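You operate a simulated robot arm through the tools that you are given. There is no shell and no other tool. Be economical: measure what you need, move in short steps, check, and stop when the job is done.

The job below is to be done with a simulated robot arm. You get a single attempt, and the scene is never put back.

Task
Swap the clamped block's loose grey tuft for the brown one, glued in.
Fine: same hole; the brown red-collared tuft from the small rack, glue from the blue box; the grey one into the rack's middle well; shut the box; the block stays clamped.

The check looks at the end state, three seconds after you hand in, the way a careful person would. Anything else that was tipped, shoved, dropped, spilled or broken makes it a failure.

Robot
A 6-joint arm with a two-finger parallel gripper, fixed in place. Base frame: the origin is at the foot of the arm, x ahead of it, y to its left, z up; the work surface is at about z = 0.78. Readings come in m, rad, newtons and seconds.
With the tool pointing down near the work surface it reaches from about 0.26 to 0.68 m from the base axis. Its first joint turns from -1.152 to 1.152 rad. Payload 2.9 kg.
The tool frame sits at the grasp point between the pads (the TCP): z along the fingers, y along the line on which they close. The tips reach 0.03 m beyond it. The gripper opens to 0.11 m. The fingers are 0.02 m wide and 0.01 m thick; the gripper's body (0.048 by 0.112 m) begins 0.055 m behind the TCP.
Orientation is told as [roll, pitch, yaw] about the base's x, y, z axes, in that order, counted from this pose: with the fingers straight down and closing along the base's y, the tool's x points along the base's -x, its y along +y and its z along -z.

Tools
- The arm moves only by the tool send_rows. Its argument "deltas" is text: rows parted by semicolons, each of 6 numbers parted by spaces: the shift along the tool's x, y, z in units of 20 mm (1.0 is 20 mm), then the turn, a rotation vector about the tool's x, y, z in units of 8 degrees (1.0 is 8 degrees). In form: dx dy dz wx wy wz; .... A call has 1 to 10 rows; each row shifts and turns the commanded pose from where the row before left it, along the tool's axes as they then stand. "fingers" is the gripper command, from -1 (shut) to 1 (fully open), values between in proportion, set as the call begins (left out, the last holds). A call with a number of a shift or a turn outside -1 to 1 is refused whole. Rows are played at 5 a second. More than 0.05 m and 0.15 rad between two rows, or a gripper value outside its range, and nothing of the call is played. Where a pose cannot be reached the arm comes as near as it can. A force on the tool above 40 N (or 10 N above the force at the start of the call, whichever is more), or a blocked arm, ends the call early, and 0.2 s more pass. The fingers move at their own pace (about 0.108 m/s each) and stop on an object; they squeeze with about 25 N. The grip force told is the motor's: it shows also when the fingers shut on nothing. Time passes only in rows, and 0.2 s behind the last, so rows that do not move let the fingers close. The reply holds the time, the measured pose of the TCP, the force on the tool along the base axes, the opening and the grip force, in the units named above and with some noise, with the torque about the TCP (base axes, N m) and any sound that the robot's microphone picked up.
- Cameras (640 x 400 px; columns grow to the right, rows downward): "scene" is fixed at [0.0715, 0.4259, 1.398]; the picture's right is [-0.84, -0.55, 0.00], its down [-0.24, 0.37, -0.89] and it looks along [0.49, -0.75, -0.45] (base axes); focal length 347 px, centre (320, 200). "wrist" rides on the gripper at [0.072, 0.017, -0.103] in the tool frame; the picture's right is [-0.23, 0.97, 0.00], its down [-0.76, -0.18, -0.62] and it looks along [-0.61, -0.14, 0.78] (tool axes); focal length 222 px, centre (320, 200). There is no depth. A picture from a camera that has moved, and an enlarged one, comes with that camera's place and axes in the base frame and with its lens.
- camera(camera): a new picture of that camera. It takes no simulated time.
- zoom(camera, box): a new picture of the part [left, top, right, bottom] of that camera's present view, enlarged. It takes no simulated time.
- sign_off(): hands the job in; it is judged then, once.

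Work in short steps. Places have to be worked out from the pictures, the camera data and where the tool is seen: move nearer, look again, correct. Check each grasp and each placing, and mend what went wrong. You have 120 turns and 76 pictures in all, those below and enlarged ones among them. Open the gripper and draw the arm clear of the work before you hand the job in, unless the task says otherwise; then end with one line.

The tools are called after ">>>" as name(argument=value, ...) on one line, values as JSON. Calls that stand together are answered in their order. send_rows: Moves the arm, as the interface text tells. Its arguments: {"type":"object","properties":{"deltas":{"type":"string"},"fingers":{"type":"number"}},"required":["deltas"]} The other tools are called the same way: camera (camera) takes a picture; zoom (camera, box) takes an enlarged picture of a part of a camera's view; sign_off () hands the job in.

At the start:

```text
clock: 0.0
tool_pos: [0.4499, 0.0273, 1.1078]
tcp_rot: [0.002, 0.0, -0.001]
force: [-0.4, -0.2, -0.3]
wrist_torque: [-0.03, 0.0, 0.03]
gripper_width: 0.1102
finger_force: 0.0
```

scene: 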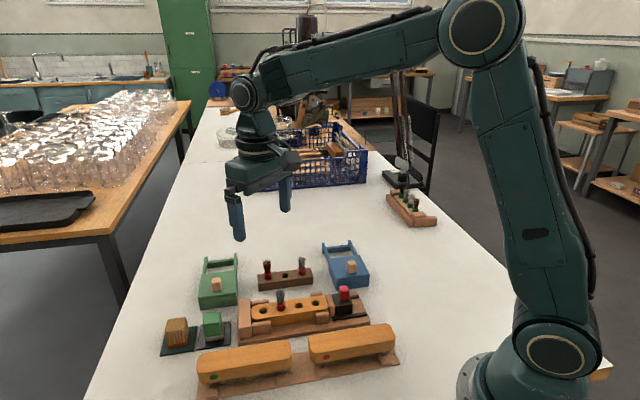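
wrist: 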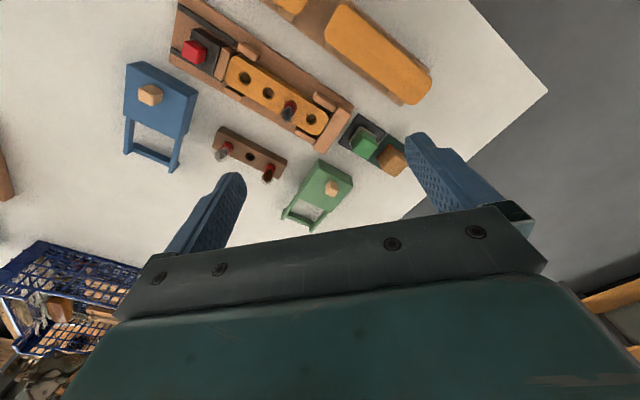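

The pictures show a clamped yellow block with one tuft, a small rack with two tufts, and blue and green boxes with knobs. I'll enlarge both views to look closer.

>>> zoom(camera="scene", box=[150, 230, 410, 390])

>>> zoom(camera="wrist", box=[110, 0, 430, 220])

```text
2.46 times, centred on (280, 310) of scene
camera zoom: at [0.0715, 0.4259, 1.398], right [-0.84, -0.55, 0.0], down [-0.24, 0.37, -0.89], along [0.49, -0.75, -0.45], focal length 855 px, centre (418, -71)
```

zoom: 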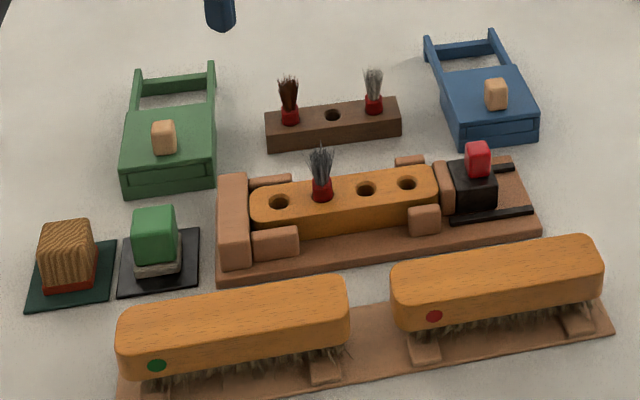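

```text
1.82 times, centred on (270, 110) of wrist
camera zoom: at [0.3781, 0.0446, 1.2104], right [0.23, 0.97, 0.0], down [0.76, -0.18, 0.62], along [0.61, -0.14, -0.78], focal length 404 px, centre (411, 364)
```

zoom: 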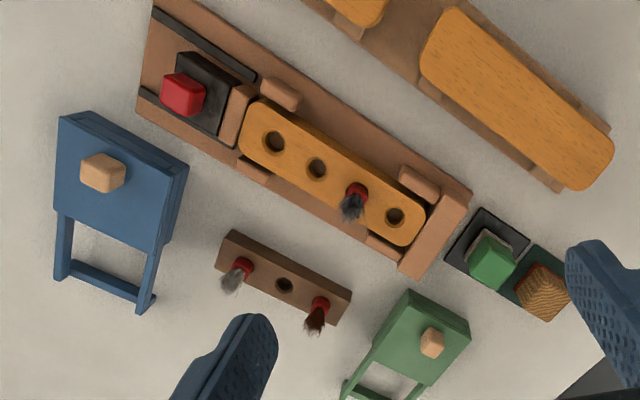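

The block's holes come out near (0.418,-0.082) to (0.503,0.002) at z≈0.825, and the rack's middle well near (0.554,-0.141). Next I look closely at the blue box, the rack and the clamped block.

>>> zoom(camera="scene", box=[310, 230, 380, 300])

>>> zoom(camera="scene", box=[240, 250, 330, 320])

>>> zoom(camera="wrist", box=[110, 40, 220, 180])

```text
5.71 times, centred on (345, 265) of scene
camera zoom: at [0.0715, 0.4259, 1.398], right [-0.84, -0.55, 0.0], down [-0.24, 0.37, -0.89], along [0.49, -0.75, -0.45], focal length 1985 px, centre (177, -171)
```

zoom: 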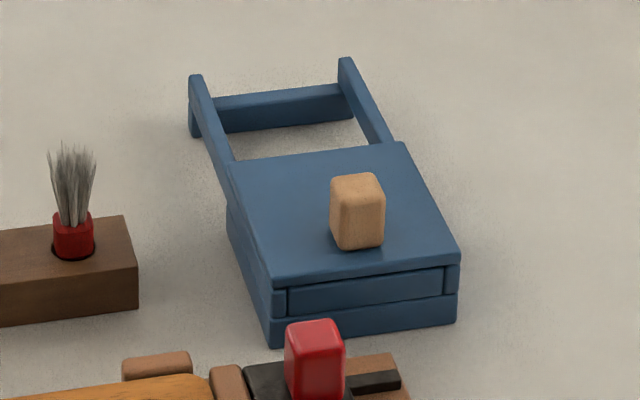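

```text
5.71 times, centred on (285, 285) of scene
camera zoom: at [0.0715, 0.4259, 1.398], right [-0.84, -0.55, 0.0], down [-0.24, 0.37, -0.89], along [0.49, -0.75, -0.45], focal length 1985 px, centre (520, -286)
```

zoom: 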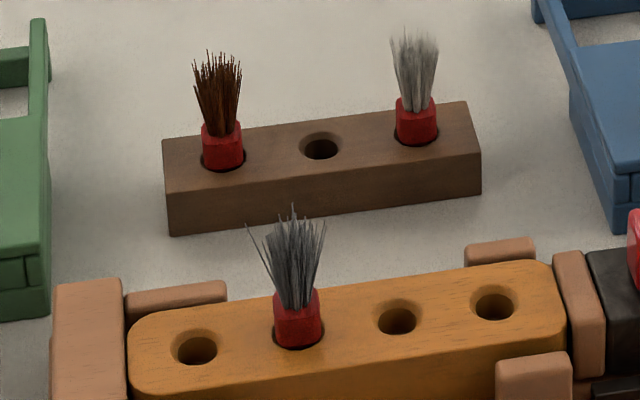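

```text
2.86 times, centred on (165, 110) of wrist
camera zoom: at [0.3781, 0.0446, 1.2104], right [0.23, 0.97, 0.0], down [0.76, -0.18, 0.62], along [0.61, -0.14, -0.78], focal length 635 px, centre (763, 457)
```

zoom: 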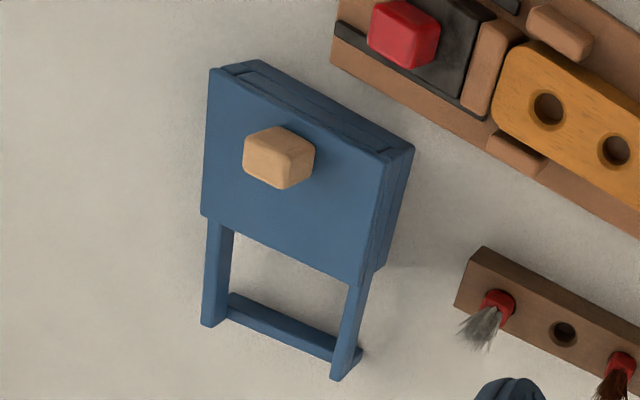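

Everything is laid out at about 45°, and the lid slides along (+x,−y) onto its rails. I turn the tool to yaw +45° and hover over the block's grey tuft at about (0.474,-0.026).

>>> send_rows(deltas="0 0 1 0 0 -0.9375; 0 0 1 0 0 -0.9375; 0 0 1 0 0 -0.9375; 0 0 1 0 0 -0.9375; 0 0 1 0 0 -0.9375; 0 0 1 0 0 -0.9375; 0.34 -0.908 0.333 0 0 0; 0.34 -0.908 0.333 0 0 0; 0.34 -0.908 0.333 0 0 0; 0 0 0 0 0 0", fingers=-0.1)

>>> camera(camera="wrist")

>>> zoom(camera="scene", box=[200, 170, 380, 330])

```text
clock: 2.2
tool_pos: [0.4745, -0.0261, 0.9672]
tcp_rot: [0.001, -0.001, 0.785]
force: [0.9, -0.6, 0.2]
wrist_torque: [0.01, -0.02, 0.01]
gripper_width: 0.0496
finger_force: 0.1
```

```text
68 pictures are left
camera wrist: at [0.4114, -0.0646, 1.07], right [-0.53, 0.85, 0.0], down [0.66, 0.41, 0.62], along [0.53, 0.33, -0.78], focal length 222 px, centre (320, 200)
```

wrist: 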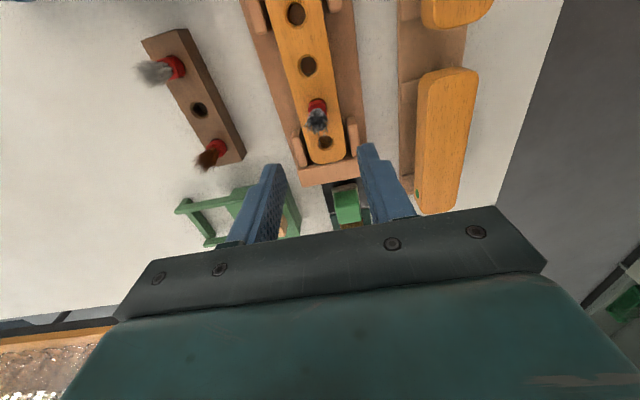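

```text
2.50 times, centred on (290, 250) of scene
camera zoom: at [0.0715, 0.4259, 1.398], right [-0.84, -0.55, 0.0], down [-0.24, 0.37, -0.89], along [0.49, -0.75, -0.45], focal length 868 px, centre (395, 75)
```

zoom: 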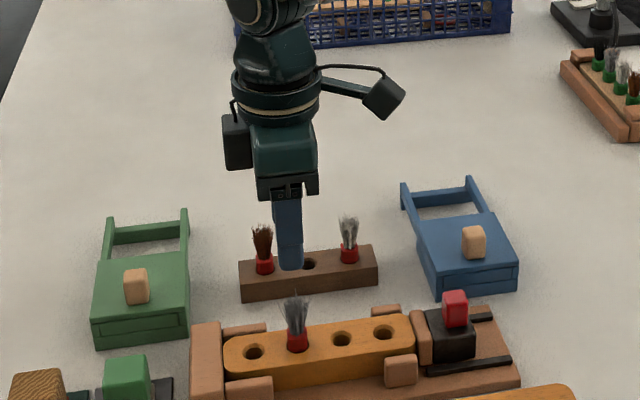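

The tool is over the tuft. I zoom the wrist view to find the collar's axis precisely.

>>> zoom(camera="wrist", box=[250, 60, 390, 180])

>>> zoom(camera="wrist", box=[130, 20, 250, 180])

```text
3.33 times, centred on (320, 120) of wrist
camera zoom: at [0.4114, -0.0646, 1.07], right [-0.53, 0.85, 0.0], down [0.66, 0.41, 0.62], along [0.53, 0.33, -0.78], focal length 740 px, centre (320, 467)
```

zoom: 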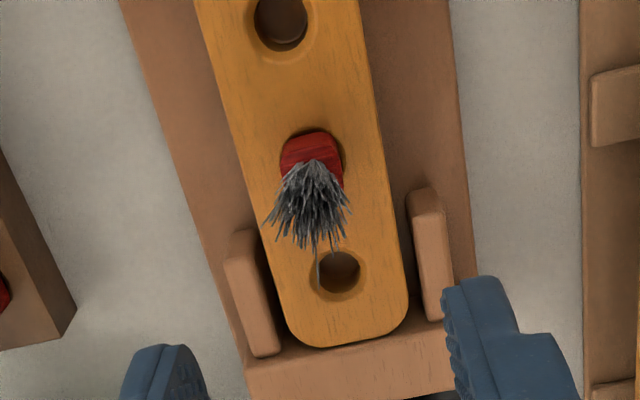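

```text
2.50 times, centred on (190, 100) of wrist
camera zoom: at [0.4114, -0.0646, 1.07], right [-0.53, 0.85, 0.0], down [0.66, 0.41, 0.62], along [0.53, 0.33, -0.78], focal length 555 px, centre (645, 450)
```

zoom: 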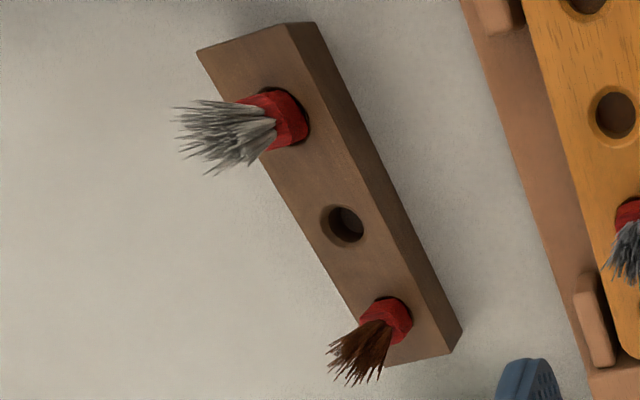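

The collar's axis is at about (0.474,-0.028), the block top at z≈0.823, and the collar about 18 mm wide and 20 mm tall. I go down to TCP z≈0.859 with the fingers still open.

>>> send_rows(deltas="0.09 -0.055 0.9 0 0 0; 0 0 0.9 0 0 0; 0 0 0.9 0 0 0; 0 0 0.9 0 0 0; 0 0 0.9 0 0 0; 0 0 0.9 0 0 0; 0 0 0 0 0 0")

>>> zoom(camera="wrist", box=[220, 100, 420, 240])

>>> zoom(camera="scene", box=[220, 230, 340, 330])

```text
clock: 3.8
tool_pos: [0.473, -0.0273, 0.8579]
tcp_rot: [0.001, -0.001, 0.784]
force: [0.9, -0.1, -0.2]
wrist_torque: [0.0, 0.03, -0.03]
gripper_width: 0.0498
finger_force: 0.1
```

```text
2.86 times, centred on (320, 170) of wrist
camera zoom: at [0.411, -0.0666, 0.9618], right [-0.53, 0.85, 0.0], down [0.66, 0.41, 0.62], along [0.53, 0.33, -0.78], focal length 635 px, centre (320, 286)
```

zoom: 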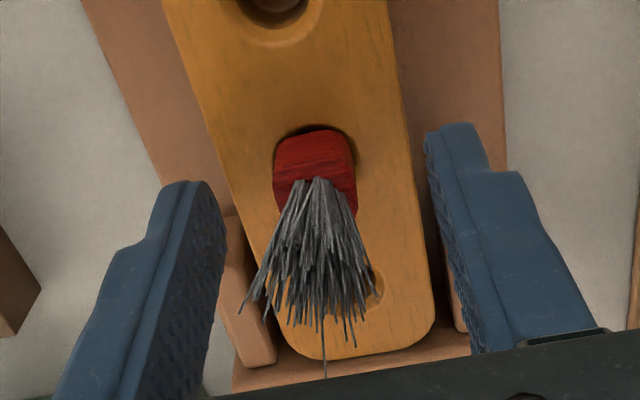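

```text
4.00 times, centred on (280, 280) of scene
camera zoom: at [0.0715, 0.4259, 1.398], right [-0.84, -0.55, 0.0], down [-0.24, 0.37, -0.89], along [0.49, -0.75, -0.45], focal length 1389 px, centre (480, -120)
```

zoom: 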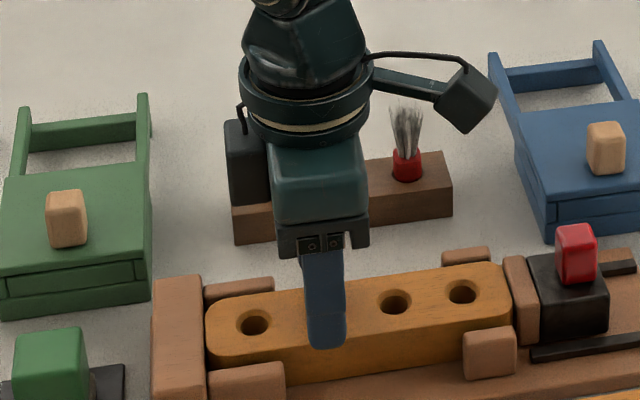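

The collar is about 2 mm toward tool −x and −y of the grip line. I correct that and close.

>>> send_rows(deltas="-0.09 -0.1 0 0 0 0; 0 0 0 0 0 0")

>>> send_rows(deltas="0 0 0 0 0 0; 0 0 0 0 0 0; 0 0 0 0 0 0", fingers=-1)

>>> zoom(camera="wrist", box=[220, 100, 420, 240])

```text
clock: 4.4
tool_pos: [0.4769, -0.0275, 0.8585]
tcp_rot: [0.0, 0.0, 0.785]
force: [-0.1, 0.2, 0.1]
wrist_torque: [0.01, 0.04, -0.01]
gripper_width: 0.0496
finger_force: 0.1
```

```text
clock: 5.2
tool_pos: [0.4763, -0.0278, 0.8595]
tcp_rot: [0.001, 0.0, 0.785]
force: [-0.4, -0.1, 0.4]
wrist_torque: [0.01, -0.01, -0.01]
gripper_width: 0.0166
finger_force: 25.5
```

```text
2.86 times, centred on (320, 170) of wrist
camera zoom: at [0.4137, -0.0667, 0.9619], right [-0.53, 0.85, 0.0], down [0.66, 0.41, 0.62], along [0.53, 0.33, -0.78], focal length 635 px, centre (320, 286)
```

zoom: 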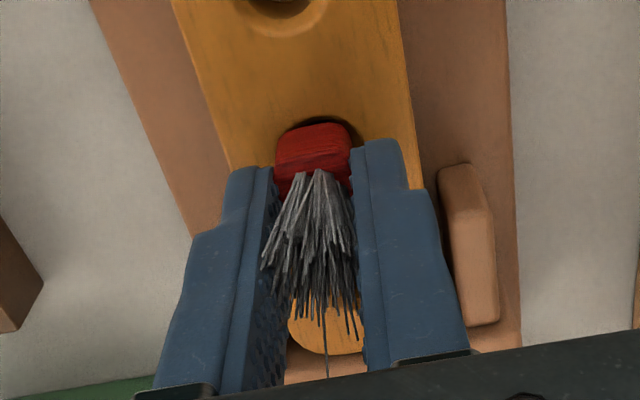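

It holds at 16.6 mm, but the collar sits about 3–4 mm toward tool +x of the pads' middle. I open a little, shift, and grip again.

>>> send_rows(deltas="0 0 0 0 0 0; 0.17 0 0 0 0 0; 0 0 0 0 0 0", fingers=-0.45)

>>> send_rows(deltas="0 0 0 0 0 0; 0 0 0 0 0 0", fingers=-1)

>>> zoom(camera="wrist", box=[220, 100, 420, 240])

```text
clock: 6.0
tool_pos: [0.4737, -0.0311, 0.8591]
tcp_rot: [-0.001, 0.001, 0.785]
force: [0.3, 0.1, 0.9]
wrist_torque: [0.0, 0.01, 0.0]
gripper_width: 0.0303
finger_force: 0.0
```

```text
clock: 6.6
tool_pos: [0.474, -0.0302, 0.8579]
tcp_rot: [-0.001, -0.001, 0.786]
force: [0.0, 0.2, 0.0]
wrist_torque: [0.0, 0.01, -0.03]
gripper_width: 0.0164
finger_force: 24.8
```

```text
2.86 times, centred on (320, 170) of wrist
camera zoom: at [0.4114, -0.0694, 0.962], right [-0.53, 0.85, 0.0], down [0.66, 0.41, 0.62], along [0.53, 0.33, -0.78], focal length 635 px, centre (320, 286)
```

zoom: 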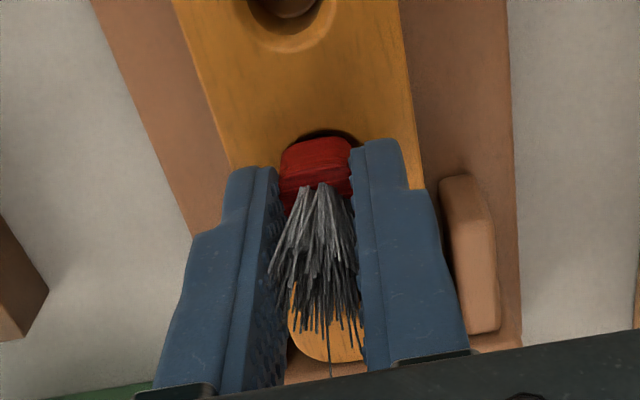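

The collar's near edge is now where a centred grip puts it, so hole 3 is at (0.474,-0.030) with grip z≈0.8585. I lift straight up.

>>> send_rows(deltas="0 0 -0.5 0 0 0; 0 0 -0.5 0 0 0; 0 0 -0.75 0 0 0; 0 0 -0.75 0 0 0; 0 0 -0.75 0 0 0; 0 0 -0.75 0 0 0; 0 0 0 0 0 0")

>>> zoom(camera="scene", box=[220, 210, 340, 330])

>>> camera(camera="wrist")

```text
clock: 8.2
tool_pos: [0.473, -0.0304, 0.9397]
tcp_rot: [0.0, 0.001, 0.785]
force: [-0.8, -0.8, -0.1]
wrist_torque: [0.02, 0.02, 0.01]
gripper_width: 0.0165
finger_force: 25.8
```

```text
3.33 times, centred on (280, 270) of scene
camera zoom: at [0.0715, 0.4259, 1.398], right [-0.84, -0.55, 0.0], down [-0.24, 0.37, -0.89], along [0.49, -0.75, -0.45], focal length 1158 px, centre (453, -33)
```

zoom: 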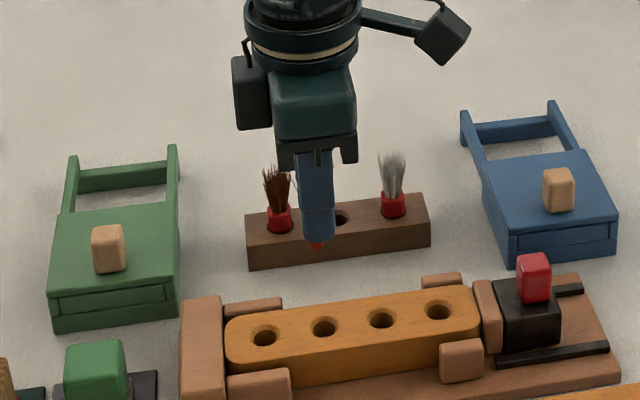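

```text
59 pictures are left
camera wrist: at [0.4116, -0.069, 1.042], right [-0.53, 0.85, 0.0], down [0.66, 0.41, 0.62], along [0.53, 0.33, -0.78], focal length 222 px, centre (320, 200)
```

wrist: 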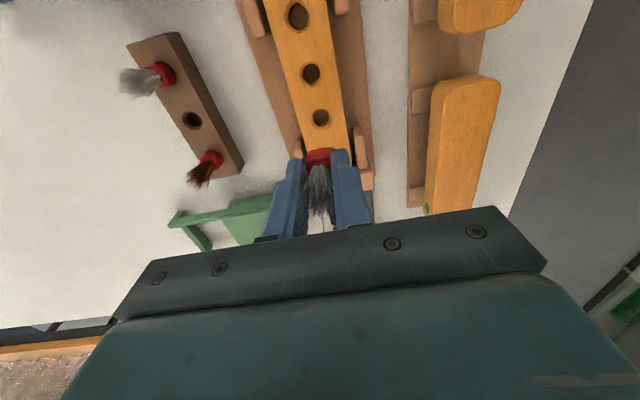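

The grey tuft came out cleanly with little resistance. Two views agree that the rack's middle well is at (0.554,-0.1415) with its top at z≈0.803, so I move over it.

>>> send_rows(deltas="0.153 -0.971 0 0 0 0; 0.153 -0.971 0 0 0 0; 0.153 -0.971 0 0 0 0; 0.153 -0.971 0 0 0 0; 0.153 -0.971 0 0 0 0; 0.153 -0.971 0 0 0 0; 0.153 -0.971 0 0 0 0; 0 0 0.75 0 0 0; 0 0 0.75 0 0 0; 0 0 0.5 0 0 0")

>>> zoom(camera="wrist", box=[220, 60, 420, 240])

>>> zoom(camera="scene", box=[240, 240, 330, 310])

```text
clock: 10.4
tool_pos: [0.555, -0.1412, 0.8994]
tcp_rot: [0.0, 0.0, 0.787]
force: [0.5, -0.1, -0.2]
wrist_torque: [0.0, -0.01, 0.02]
gripper_width: 0.0164
finger_force: 25.1
```

```text
2.22 times, centred on (320, 150) of wrist
camera zoom: at [0.4925, -0.1805, 1.0025], right [-0.53, 0.85, 0.0], down [0.66, 0.41, 0.62], along [0.53, 0.33, -0.78], focal length 494 px, centre (320, 311)
```

zoom: 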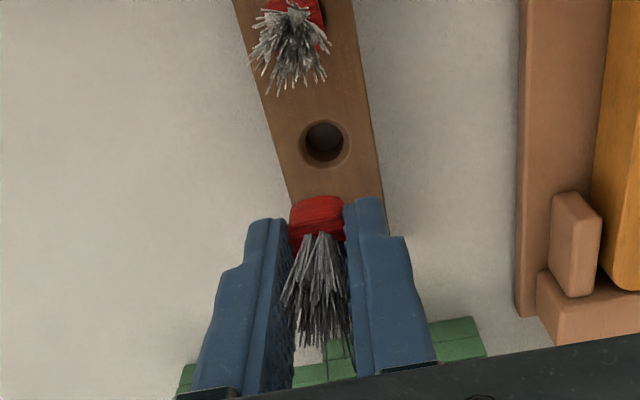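

```text
5.71 times, centred on (285, 275) of scene
camera zoom: at [0.0715, 0.4259, 1.398], right [-0.84, -0.55, 0.0], down [-0.24, 0.37, -0.89], along [0.49, -0.75, -0.45], focal length 1985 px, centre (520, -229)
```

zoom: 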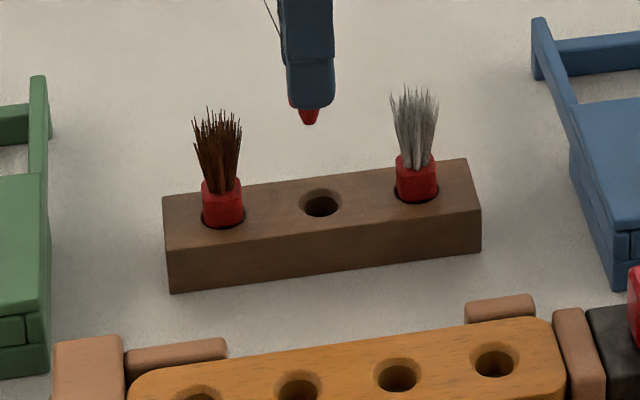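

The well measures (0.5535,-0.1405) and the tapered peg is right above it. I shift 1 mm and lower gently to z≈0.841.

>>> send_rows(deltas="0 0.06 0.5 0 0 0; 0 0 0.5 0 0 0; 0 0 0.5 0 0 0; 0 0 0.5 0 0 0; 0 0 0.3 0 0 0; 0 0 0.3 0 0 0; 0 0 0.3 0 0 0; 0 0 0 0 0 0")

>>> zoom(camera="scene", box=[240, 240, 330, 310])

>>> zoom(camera="wrist", box=[220, 60, 420, 240])

```text
clock: 12.2
tool_pos: [0.5538, -0.1417, 0.8423]
tcp_rot: [0.002, -0.001, 0.786]
force: [-2.3, 0.0, 5.9]
wrist_torque: [0.0, 0.08, 0.03]
gripper_width: 0.0165
finger_force: 25.1
```

```text
5.71 times, centred on (285, 275) of scene
camera zoom: at [0.0713, 0.4259, 1.398], right [-0.84, -0.55, 0.0], down [-0.24, 0.37, -0.89], along [0.49, -0.75, -0.45], focal length 1985 px, centre (520, -229)
```

zoom: 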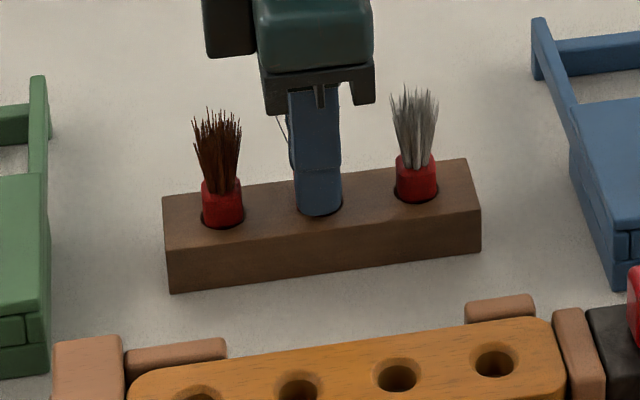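

```text
2.22 times, centred on (320, 150) of wrist
camera zoom: at [0.4912, -0.1798, 0.9448], right [-0.53, 0.85, 0.0], down [0.66, 0.41, 0.62], along [0.53, 0.33, -0.78], focal length 494 px, centre (320, 311)
```

zoom: 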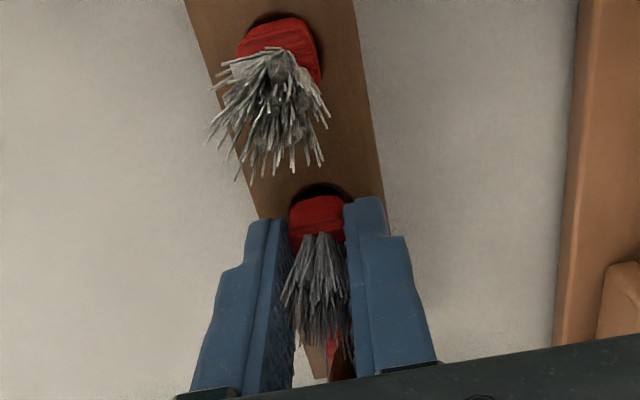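

A 6 N upward force suggests the peg is on its seat. I open the fingers modestly and check before lifting.

>>> send_rows(deltas="0 0 0 0 0 0; 0 0 0 0 0 0; 0 0 0 0 0 0", fingers=-0.2)

>>> send_rows(deltas="0 0 -0.75 0 0 0; 0 0 -0.75 0 0 0; 0 0 -0.75 0 0 0; 0 0 -0.75 0 0 0; 0 0 -0.75 0 0 0; 0 0 -0.75 0 0 0; 0 0 0 0 0 0")

>>> zoom(camera="scene", box=[240, 240, 330, 310])

>>> zoom(camera="wrist", box=[220, 60, 420, 240])

```text
clock: 13.0
tool_pos: [0.5524, -0.1416, 0.8413]
tcp_rot: [-0.001, 0.001, 0.785]
force: [0.5, -0.4, -0.5]
wrist_torque: [-0.02, 0.01, 0.03]
gripper_width: 0.0442
finger_force: 0.1
```

```text
clock: 14.6
tool_pos: [0.5537, -0.1402, 0.9318]
tcp_rot: [0.001, -0.001, 0.786]
force: [0.4, 1.6, 0.0]
wrist_torque: [-0.01, -0.03, 0.01]
gripper_width: 0.044
finger_force: 0.0
```

```text
5.71 times, centred on (285, 275) of scene
camera zoom: at [0.0715, 0.4259, 1.398], right [-0.84, -0.55, 0.0], down [-0.24, 0.37, -0.89], along [0.49, -0.75, -0.45], focal length 1985 px, centre (520, -229)
```

zoom: 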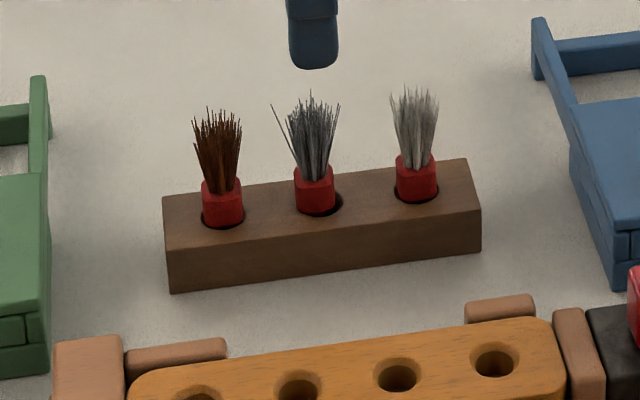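

```text
2.22 times, centred on (320, 150) of wrist
camera zoom: at [0.4907, -0.1797, 1.0348], right [-0.53, 0.85, 0.0], down [0.66, 0.41, 0.62], along [0.53, 0.33, -0.78], focal length 494 px, centre (320, 311)
```

zoom: 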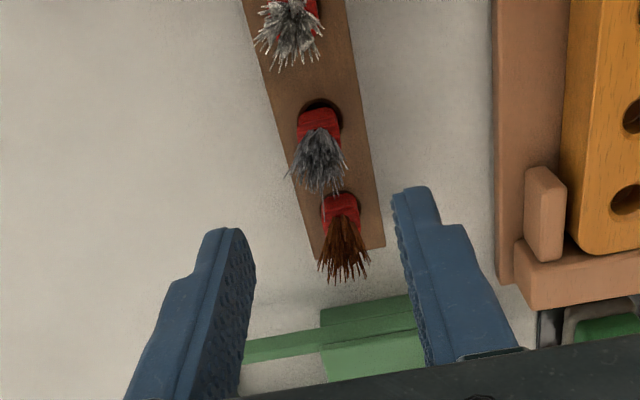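

The grey tuft stands seated in the middle well at the same height as its neighbours. Next I move over the blue box's knob, around (0.405,-0.232), to slide the lid open.

>>> send_rows(deltas="0.945 0.226 0 0 0 0; 0.945 0.226 0 0 0 0; 0.945 0.226 0 0 0 0; 0.945 0.226 0 0 0 0; 0.945 0.226 0 0 0 0; 0.945 0.226 0 0 0 0; 0.945 0.226 0 0 0 0; 0.945 0.226 0 0 0 0; 0.945 0.226 0 0 0 0; 0 0 0 0 0 0")

>>> camera(camera="wrist")

>>> zoom(camera="scene", box=[300, 220, 390, 310])

```text
clock: 16.8
tool_pos: [0.4056, -0.2313, 0.9312]
tcp_rot: [0.0, 0.001, 0.785]
force: [-1.4, -0.2, -0.5]
wrist_torque: [-0.02, 0.0, 0.0]
gripper_width: 0.0438
finger_force: 0.0
```

```text
52 pictures are left
camera wrist: at [0.3428, -0.2711, 1.0341], right [-0.53, 0.85, 0.0], down [0.66, 0.41, 0.62], along [0.53, 0.33, -0.78], focal length 222 px, centre (320, 200)
```

wrist: 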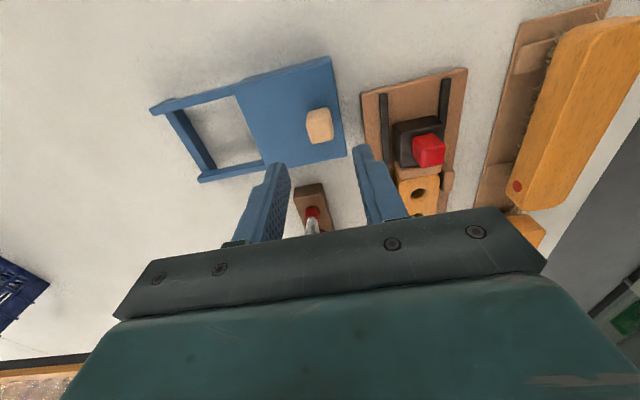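

```text
4.44 times, centred on (345, 265) of scene
camera zoom: at [0.0715, 0.4259, 1.398], right [-0.84, -0.55, 0.0], down [-0.24, 0.37, -0.89], along [0.49, -0.75, -0.45], focal length 1544 px, centre (209, -89)
```

zoom: 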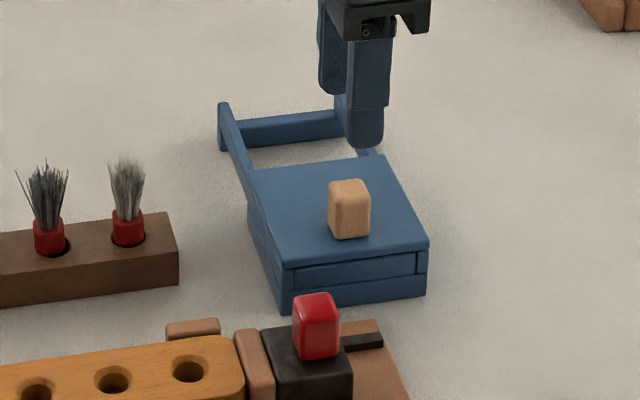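

The rays meet at the knob's top, about (0.404,-0.232,0.851), so the tool is nearly centred. I lower to z≈0.875 and look again.

>>> send_rows(deltas="0.05 0.03 0.7 0 0 0; 0 0 0.7 0 0 0; 0 0 0.7 0 0 0; 0 0 0.6 0 0 0; 0 0 0 0 0 0")

>>> zoom(camera="wrist", box=[220, 60, 420, 240])

>>> zoom(camera="scene", box=[300, 220, 390, 310])

```text
clock: 18.0
tool_pos: [0.4044, -0.2324, 0.8774]
tcp_rot: [0.001, 0.0, 0.784]
force: [0.2, -0.1, -0.1]
wrist_torque: [0.02, 0.02, -0.02]
gripper_width: 0.044
finger_force: 0.1
```

```text
2.22 times, centred on (320, 150) of wrist
camera zoom: at [0.3418, -0.2716, 0.9803], right [-0.53, 0.85, 0.0], down [0.66, 0.41, 0.62], along [0.53, 0.33, -0.78], focal length 494 px, centre (320, 311)
```

zoom: 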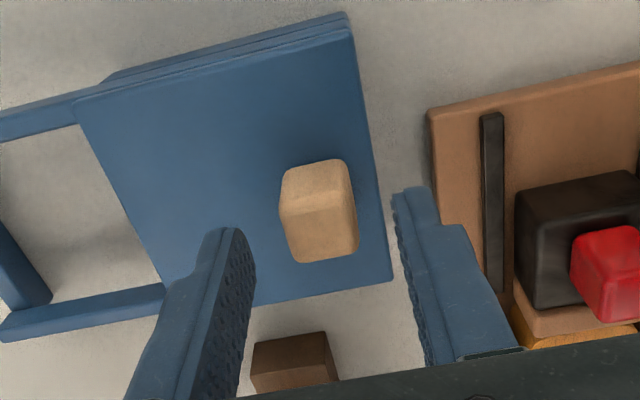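

```text
4.44 times, centred on (345, 265) of scene
camera zoom: at [0.0715, 0.4259, 1.398], right [-0.84, -0.55, 0.0], down [-0.24, 0.37, -0.89], along [0.49, -0.75, -0.45], focal length 1544 px, centre (209, -89)
```

zoom: 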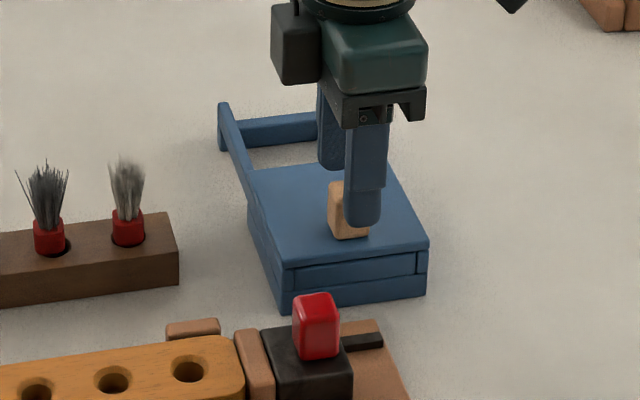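

The knob is centred to within about 1 mm. I lower so the tips are just above the lid, then grip the knob.

>>> send_rows(deltas="-0.06 0 0.45 0 0 0; 0 0 0.4 0 0 0; 0 0 0 0 0 0")

>>> send_rows(deltas="0 0 0 0 0 0; 0 0 0 0 0 0; 0 0 0 0 0 0", fingers=-1)

>>> zoom(camera="scene", box=[300, 220, 390, 310])

```text
clock: 18.8
tool_pos: [0.4038, -0.2323, 0.86]
tcp_rot: [-0.001, 0.0, 0.784]
force: [-0.3, 1.3, -0.1]
wrist_torque: [0.0, 0.01, -0.01]
gripper_width: 0.044
finger_force: 0.0
```

```text
clock: 19.6
tool_pos: [0.4049, -0.232, 0.8608]
tcp_rot: [0.0, 0.001, 0.785]
force: [0.5, -1.2, -2.1]
wrist_torque: [-0.01, -0.05, 0.02]
gripper_width: 0.0212
finger_force: 45.3
```

```text
4.44 times, centred on (345, 265) of scene
camera zoom: at [0.0715, 0.4259, 1.398], right [-0.84, -0.55, 0.0], down [-0.24, 0.37, -0.89], along [0.49, -0.75, -0.45], focal length 1544 px, centre (209, -89)
```

zoom: 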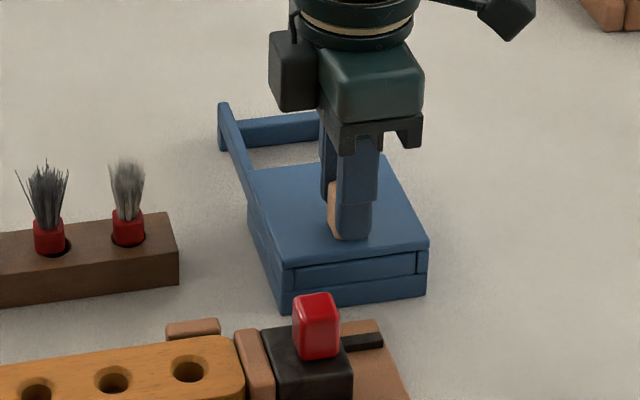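

The knob is gripped at 21 mm wide. I slide it along tool −y, toward the rails, in small steps.

>>> send_rows(deltas="0 -0.4 0 0 0 0; 0 -0.4 0 0 0 0; 0 -0.4 0 0 0 0; 0 -0.4 0 0 0 0; 0 -0.4 0 0 0 0; 0 0 0 0 0 0")

>>> zoom(camera="scene", box=[300, 220, 390, 310])

```text
clock: 21.0
tool_pos: [0.4329, -0.2602, 0.8595]
tcp_rot: [0.001, 0.002, 0.788]
force: [3.0, 1.9, -9.2]
wrist_torque: [-0.11, 0.1, 0.01]
gripper_width: 0.0212
finger_force: 44.7
```

```text
4.44 times, centred on (345, 265) of scene
camera zoom: at [0.0717, 0.4259, 1.398], right [-0.84, -0.55, 0.0], down [-0.25, 0.37, -0.89], along [0.49, -0.75, -0.45], focal length 1544 px, centre (209, -89)
```

zoom: 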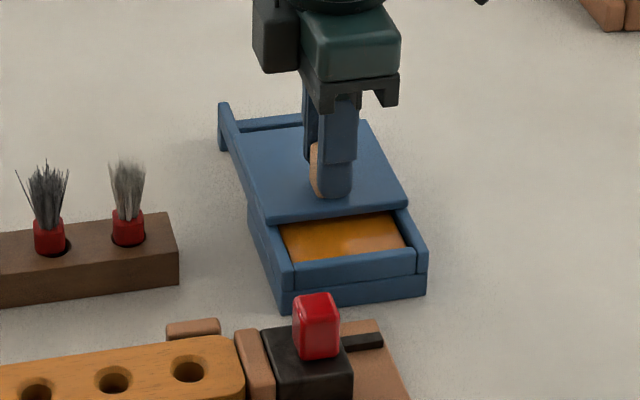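

The lid slides and amber glue shows under it. I slide about 34 mm more.

>>> send_rows(deltas="0 -0.4 0.02 0 0 0; 0 -0.4 0.02 0 0 0; 0 -0.4 0.02 0 0 0; 0 -0.4 0 0 0 0; 0 -0.1 0 0 0 0; 0 0 0 0 0 0")

>>> zoom(camera="scene", box=[300, 220, 390, 310])

```text
clock: 22.4
tool_pos: [0.4573, -0.2839, 0.8596]
tcp_rot: [-0.004, -0.002, 0.784]
force: [1.8, 1.5, 9.0]
wrist_torque: [0.11, 0.08, 0.03]
gripper_width: 0.0214
finger_force: 45.2
```

```text
4.44 times, centred on (345, 265) of scene
camera zoom: at [0.0714, 0.4261, 1.3979], right [-0.84, -0.55, 0.0], down [-0.24, 0.37, -0.89], along [0.49, -0.75, -0.45], focal length 1544 px, centre (209, -89)
```

zoom: 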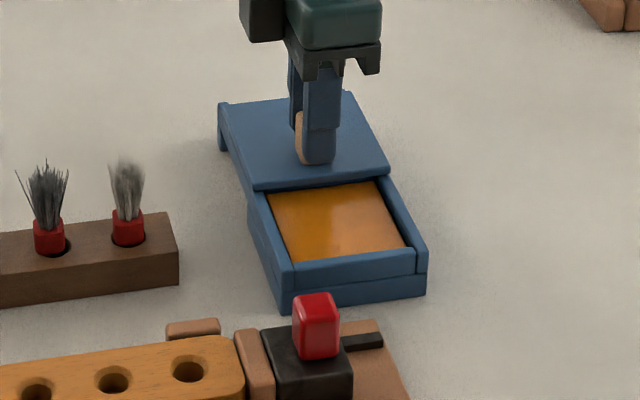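

The box is open wide enough at about 74 mm. I release the knob and rise, then look at the tray.

>>> send_rows(deltas="0 0 0 0 0 0; 0 0 0 0 0 0; 0 0 0 0 0 0", fingers=-0.2)

>>> send_rows(deltas="0 0 -0.8 0 0 0; 0 0 -0.8 0 0 0; 0 0 -0.8 0 0 0; 0 0 -0.8 0 0 0; 0 0 -0.8 0 0 0; 0.5 1 0 0 0 0; 0 1 0 0 0 0; 0 0 0 0 0 0")

>>> zoom(camera="wrist", box=[160, 20, 420, 210])

```text
clock: 23.2
tool_pos: [0.4567, -0.2845, 0.8587]
tcp_rot: [0.001, 0.002, 0.787]
force: [0.1, 0.4, -0.3]
wrist_torque: [-0.01, 0.01, 0.01]
gripper_width: 0.044
finger_force: 0.1
```

```text
clock: 25.0
tool_pos: [0.4205, -0.2632, 0.9401]
tcp_rot: [0.0, -0.001, 0.785]
force: [0.8, 0.5, -0.4]
wrist_torque: [-0.02, 0.0, 0.01]
gripper_width: 0.044
finger_force: 0.1
```

```text
2.11 times, centred on (290, 115) of wrist
camera zoom: at [0.3589, -0.3017, 1.0426], right [-0.53, 0.85, 0.0], down [0.66, 0.41, 0.62], along [0.53, 0.33, -0.78], focal length 468 px, centre (383, 379)
```

zoom: 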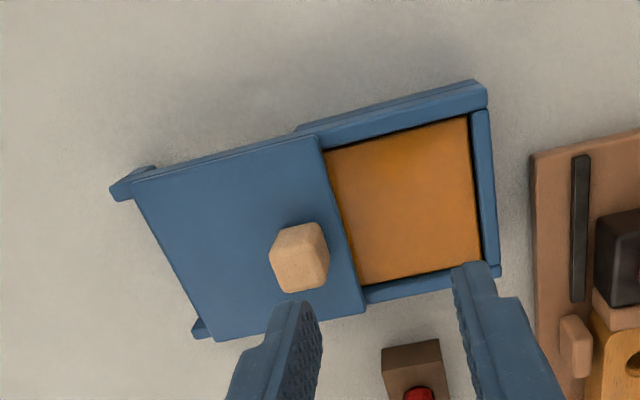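

The glue tray centre is at about (0.419,-0.248). I go to the brown tuft at about (0.584,-0.110), staying above the bristles.

>>> send_rows(deltas="-0.933 -0.03 0 0 0 0; -0.933 -0.03 0 0 0 0; -0.933 -0.03 0 0 0 0; -0.933 -0.03 0 0 0 0; -0.933 -0.03 0 0 0 0; -0.933 -0.03 0 0 0 0")

>>> send_rows(deltas="-0.933 -0.03 0 0 0 0; -0.933 -0.03 0 0 0 0; -0.933 -0.03 0 0 0 0; -0.933 -0.03 0 0 0 0; -0.933 -0.03 0 0 0 0; -0.933 -0.03 0 0 0 0; 0 0 0 0 0 0")

>>> zoom(camera="wrist", box=[220, 60, 420, 240])

```text
clock: 26.4
tool_pos: [0.5037, -0.187, 0.9398]
tcp_rot: [-0.001, -0.001, 0.786]
force: [0.4, -0.9, -0.9]
wrist_torque: [-0.01, 0.01, -0.02]
gripper_width: 0.0441
finger_force: 0.1
```

```text
clock: 28.0
tool_pos: [0.5858, -0.1093, 0.9383]
tcp_rot: [-0.001, -0.001, 0.786]
force: [-0.5, 0.1, 0.5]
wrist_torque: [-0.01, 0.02, 0.0]
gripper_width: 0.0445
finger_force: 0.2
```

```text
2.22 times, centred on (320, 150) of wrist
camera zoom: at [0.5228, -0.1484, 1.0421], right [-0.53, 0.85, 0.0], down [0.66, 0.41, 0.62], along [0.53, 0.33, -0.78], focal length 494 px, centre (320, 311)
```

zoom: 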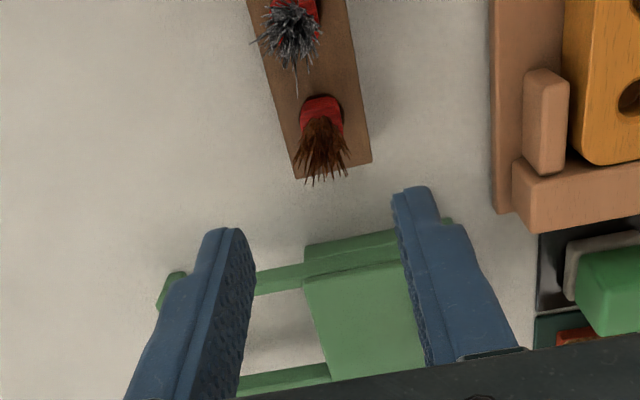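

The brown collar lies at (0.584,-0.109), right under the tool. I descend to z≈0.839 and check.

>>> send_rows(deltas="0.08 0.03 0.8 0 0 0; 0 0 0.8 0 0 0; 0 0 0.8 0 0 0; 0 0 0.8 0 0 0; 0 0 0.8 0 0 0; 0 0 0.5 0 0 0; 0 0 0.45 0 0 0; 0 0 0 0 0 0")

>>> zoom(camera="wrist", box=[220, 100, 420, 240])

```text
clock: 29.8
tool_pos: [0.5848, -0.1096, 0.8398]
tcp_rot: [-0.001, 0.0, 0.786]
force: [-0.3, 0.0, -0.8]
wrist_torque: [-0.02, -0.03, -0.02]
gripper_width: 0.044
finger_force: 0.1
```

```text
2.86 times, centred on (320, 170) of wrist
camera zoom: at [0.5211, -0.1492, 0.9426], right [-0.53, 0.85, 0.0], down [0.66, 0.41, 0.62], along [0.53, 0.33, -0.78], focal length 635 px, centre (320, 286)
```

zoom: 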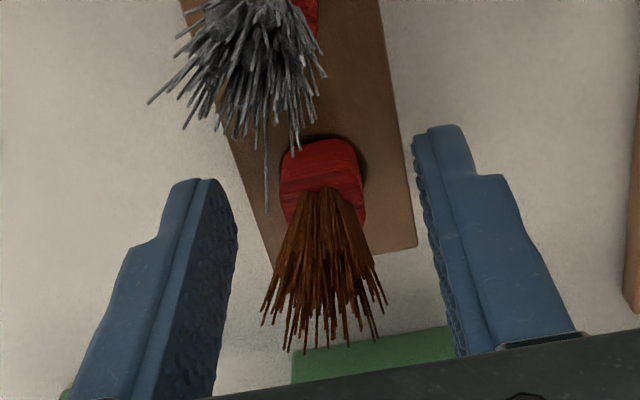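

The collar edge is where a centred grip expects it, so I close the fingers and lift.

>>> send_rows(deltas="0 0 0 0 0 0; 0 0 0 0 0 0; 0 0 0 0 0 0", fingers=-1)

>>> zoom(camera="wrist", box=[220, 100, 420, 240])

>>> send_rows(deltas="0 0 -0.5 0 0 0; 0 0 -0.8 0 0 0; 0 0 -0.8 0 0 0; 0 0 -0.8 0 0 0; 0 0 -0.8 0 0 0; 0 0 -0.8 0 0 0; 0 0 -0.8 0 0 0; 0 0 -0.7 0 0 0; 0 0 0 0 0 0")

>>> zoom(camera="scene", box=[230, 220, 330, 310])

```text
clock: 30.6
tool_pos: [0.5826, -0.1102, 0.8413]
tcp_rot: [-0.001, -0.001, 0.785]
force: [-0.2, -0.2, -0.1]
wrist_torque: [-0.02, 0.02, 0.01]
gripper_width: 0.0163
finger_force: 25.0
```

```text
2.86 times, centred on (320, 170) of wrist
camera zoom: at [0.521, -0.1492, 0.9427], right [-0.53, 0.85, 0.0], down [0.66, 0.41, 0.62], along [0.53, 0.33, -0.78], focal length 635 px, centre (320, 286)
```

zoom: 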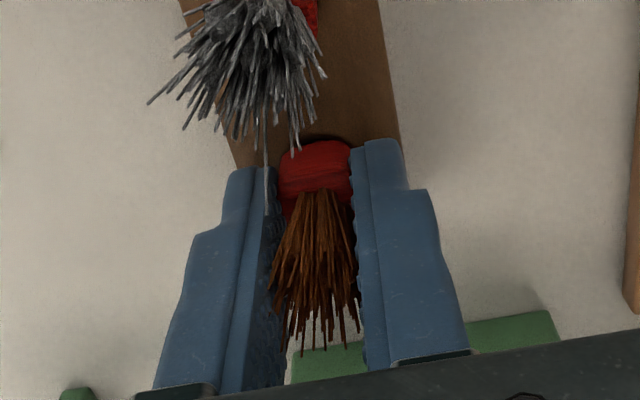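

```text
clock: 32.6
tool_pos: [0.5832, -0.1108, 0.9603]
tcp_rot: [0.0, 0.0, 0.785]
force: [0.5, 0.0, 0.5]
wrist_torque: [0.0, 0.02, 0.01]
gripper_width: 0.0166
finger_force: 25.3
```

```text
4.44 times, centred on (280, 265) of scene
camera zoom: at [0.0715, 0.4259, 1.398], right [-0.84, -0.55, 0.0], down [-0.24, 0.37, -0.89], along [0.49, -0.75, -0.45], focal length 1544 px, centre (498, -89)
```

zoom: 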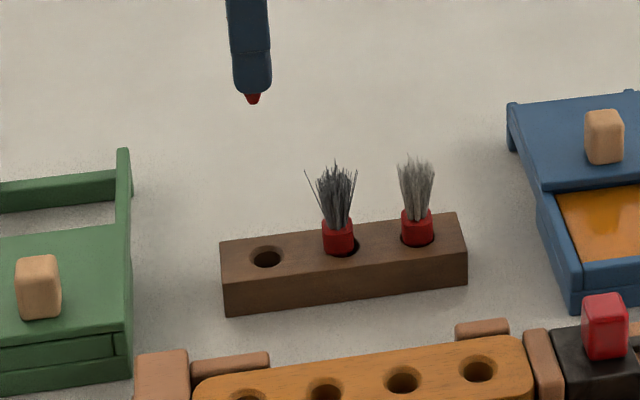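

The brown tuft is held and the peg bottom is about 49–52 mm below the TCP. I carry it over the tray centre.

>>> send_rows(deltas="0.968 0.0866 0 0 0 0; 0.968 0.0866 0 0 0 0; 0.968 0.0866 0 0 0 0; 0.968 0.0866 0 0 0 0; 0.968 0.0866 0 0 0 0; 0.968 0.0866 0 0 0 0; 0.968 0.0866 0 0 0 0; 0.968 0.0866 0 0 0 0; 0.968 0.0866 0 0 0 0; 0.968 0.0866 0 0 0 0")

>>> send_rows(deltas="0.968 0.0866 0 0 0 0; 0 0 0.8 0 0 0; 0 0 0.8 0 0 0; 0 0 0.8 0 0 0; 0 0 0.6 0 0 0; 0 0 0 0 0 0")

>>> zoom(camera="scene", box=[300, 220, 390, 310])

>>> zoom(camera="wrist", box=[180, 40, 440, 240])

```text
clock: 34.8
tool_pos: [0.4352, -0.2364, 0.9601]
tcp_rot: [0.0, 0.001, 0.785]
force: [-0.1, 0.7, -0.1]
wrist_torque: [0.0, 0.02, -0.04]
gripper_width: 0.0166
finger_force: 25.2
```

```text
clock: 36.2
tool_pos: [0.4187, -0.249, 0.9004]
tcp_rot: [0.0, 0.001, 0.784]
force: [-0.6, -0.2, -0.7]
wrist_torque: [-0.01, 0.01, 0.0]
gripper_width: 0.0165
finger_force: 24.6
```

```text
4.44 times, centred on (345, 265) of scene
camera zoom: at [0.0715, 0.4259, 1.398], right [-0.84, -0.55, 0.0], down [-0.24, 0.37, -0.89], along [0.49, -0.75, -0.45], focal length 1544 px, centre (209, -89)
```

zoom: 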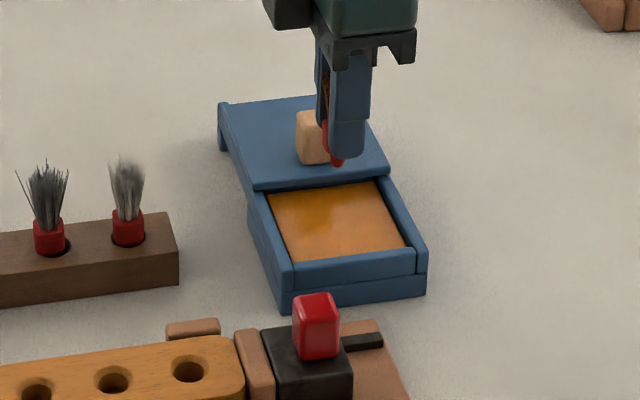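

```text
2.00 times, centred on (310, 140) of wrist
camera zoom: at [0.3566, -0.2869, 1.0027], right [-0.53, 0.85, 0.0], down [0.66, 0.41, 0.62], along [0.53, 0.33, -0.78], focal length 444 px, centre (340, 320)
```

zoom: 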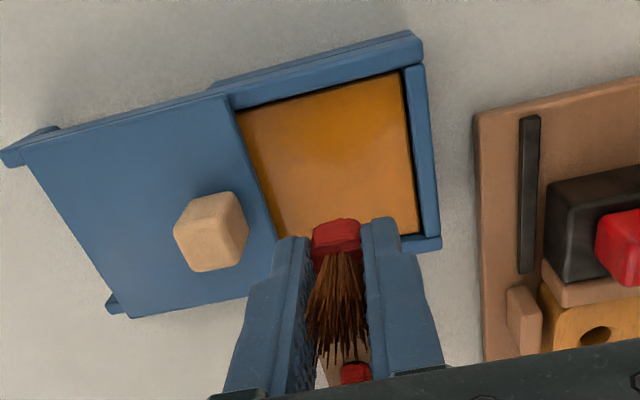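

Straight below the peg is the middle of the glue. I lower in small steps and watch the force.

>>> send_rows(deltas="0 0 0.6 0 0 0; 0 0 0.6 0 0 0; 0 0 0.4 0 0 0; 0 0 0.3 0 0 0; 0 0 0 0 0 0")

>>> zoom(camera="scene", box=[310, 230, 380, 300])

```text
clock: 37.4
tool_pos: [0.4192, -0.248, 0.8626]
tcp_rot: [0.001, -0.001, 0.785]
force: [-0.5, -0.7, 0.4]
wrist_torque: [0.0, -0.01, 0.01]
gripper_width: 0.0166
finger_force: 25.0
```

```text
5.71 times, centred on (345, 265) of scene
camera zoom: at [0.0715, 0.4259, 1.398], right [-0.84, -0.55, 0.0], down [-0.24, 0.37, -0.89], along [0.49, -0.75, -0.45], focal length 1985 px, centre (177, -171)
```

zoom: 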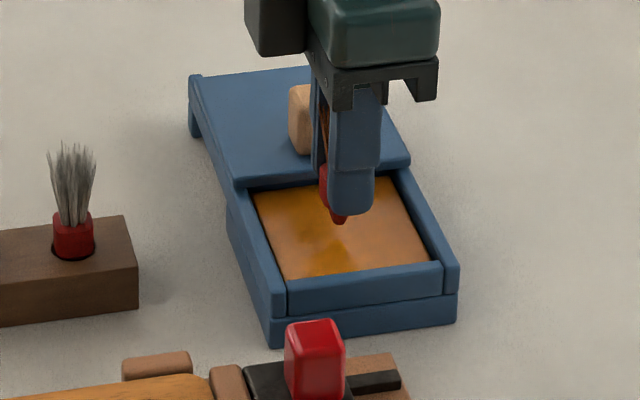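

The peg tip is just above the surface, with its reflection visible. I lower 6 mm more.

>>> send_rows(deltas="0 0 0.15 0 0 0; 0 0 0.15 0 0 0; 0 0 0 0 0 0")

>>> zoom(camera="scene", box=[310, 230, 380, 300])

```text
clock: 38.2
tool_pos: [0.4182, -0.2479, 0.8561]
tcp_rot: [0.0, 0.0, 0.785]
force: [1.3, 0.2, -0.2]
wrist_torque: [-0.02, 0.01, 0.0]
gripper_width: 0.0163
finger_force: 24.8
```

```text
5.71 times, centred on (345, 265) of scene
camera zoom: at [0.0715, 0.4259, 1.398], right [-0.84, -0.55, 0.0], down [-0.24, 0.37, -0.89], along [0.49, -0.75, -0.45], focal length 1985 px, centre (177, -171)
```

zoom: 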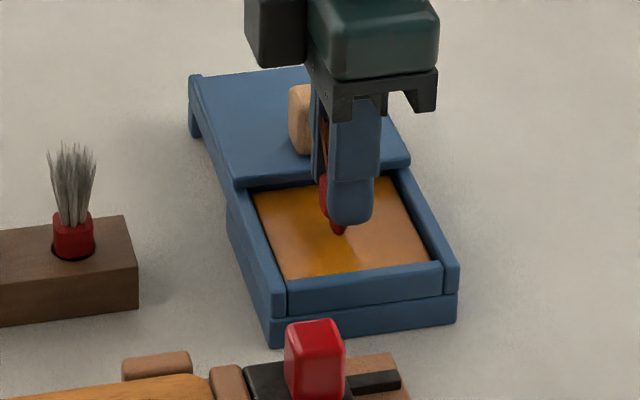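

The peg tip is at about z=0.805 and still fully visible, so it isn't in the glue yet. I go 6 mm deeper.

>>> send_rows(deltas="0 0 0.1 0 0 0; 0 0 0.1 0 0 0; 0 0 0.1 0 0 0; 0 0 0 0 0 0")

>>> zoom(camera="scene", box=[325, 250, 375, 290])

>>> zoom(camera="wrist", box=[240, 100, 400, 220])

```text
clock: 39.2
tool_pos: [0.4202, -0.2483, 0.8509]
tcp_rot: [-0.004, -0.002, 0.785]
force: [-2.3, 1.9, 26.8]
wrist_torque: [0.05, 0.07, 0.0]
gripper_width: 0.0165
finger_force: 24.9
```

```text
10.00 times, centred on (350, 270) of scene
camera zoom: at [0.0711, 0.4262, 1.3979], right [-0.84, -0.55, 0.0], down [-0.24, 0.37, -0.89], along [0.49, -0.75, -0.45], focal length 3473 px, centre (20, -500)
```

zoom: 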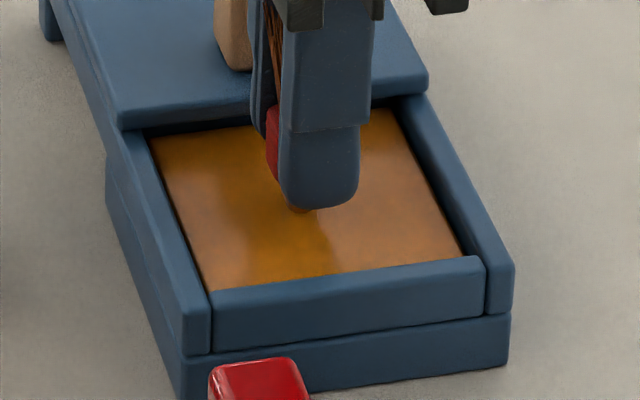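

```text
3.33 times, centred on (320, 160) of wrist
camera zoom: at [0.3573, -0.2868, 0.9538], right [-0.53, 0.85, 0.0], down [0.66, 0.41, 0.62], along [0.53, 0.33, -0.78], focal length 740 px, centre (320, 333)
```

zoom: 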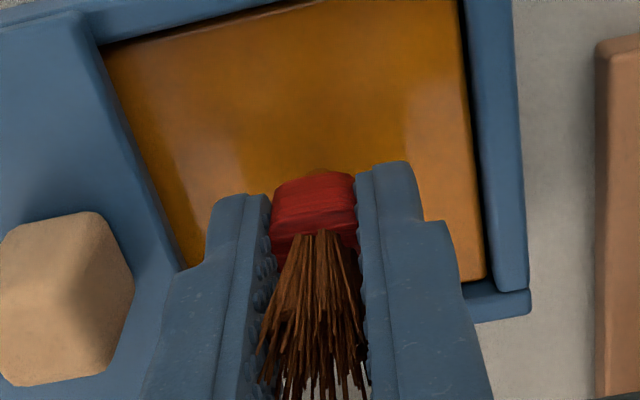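

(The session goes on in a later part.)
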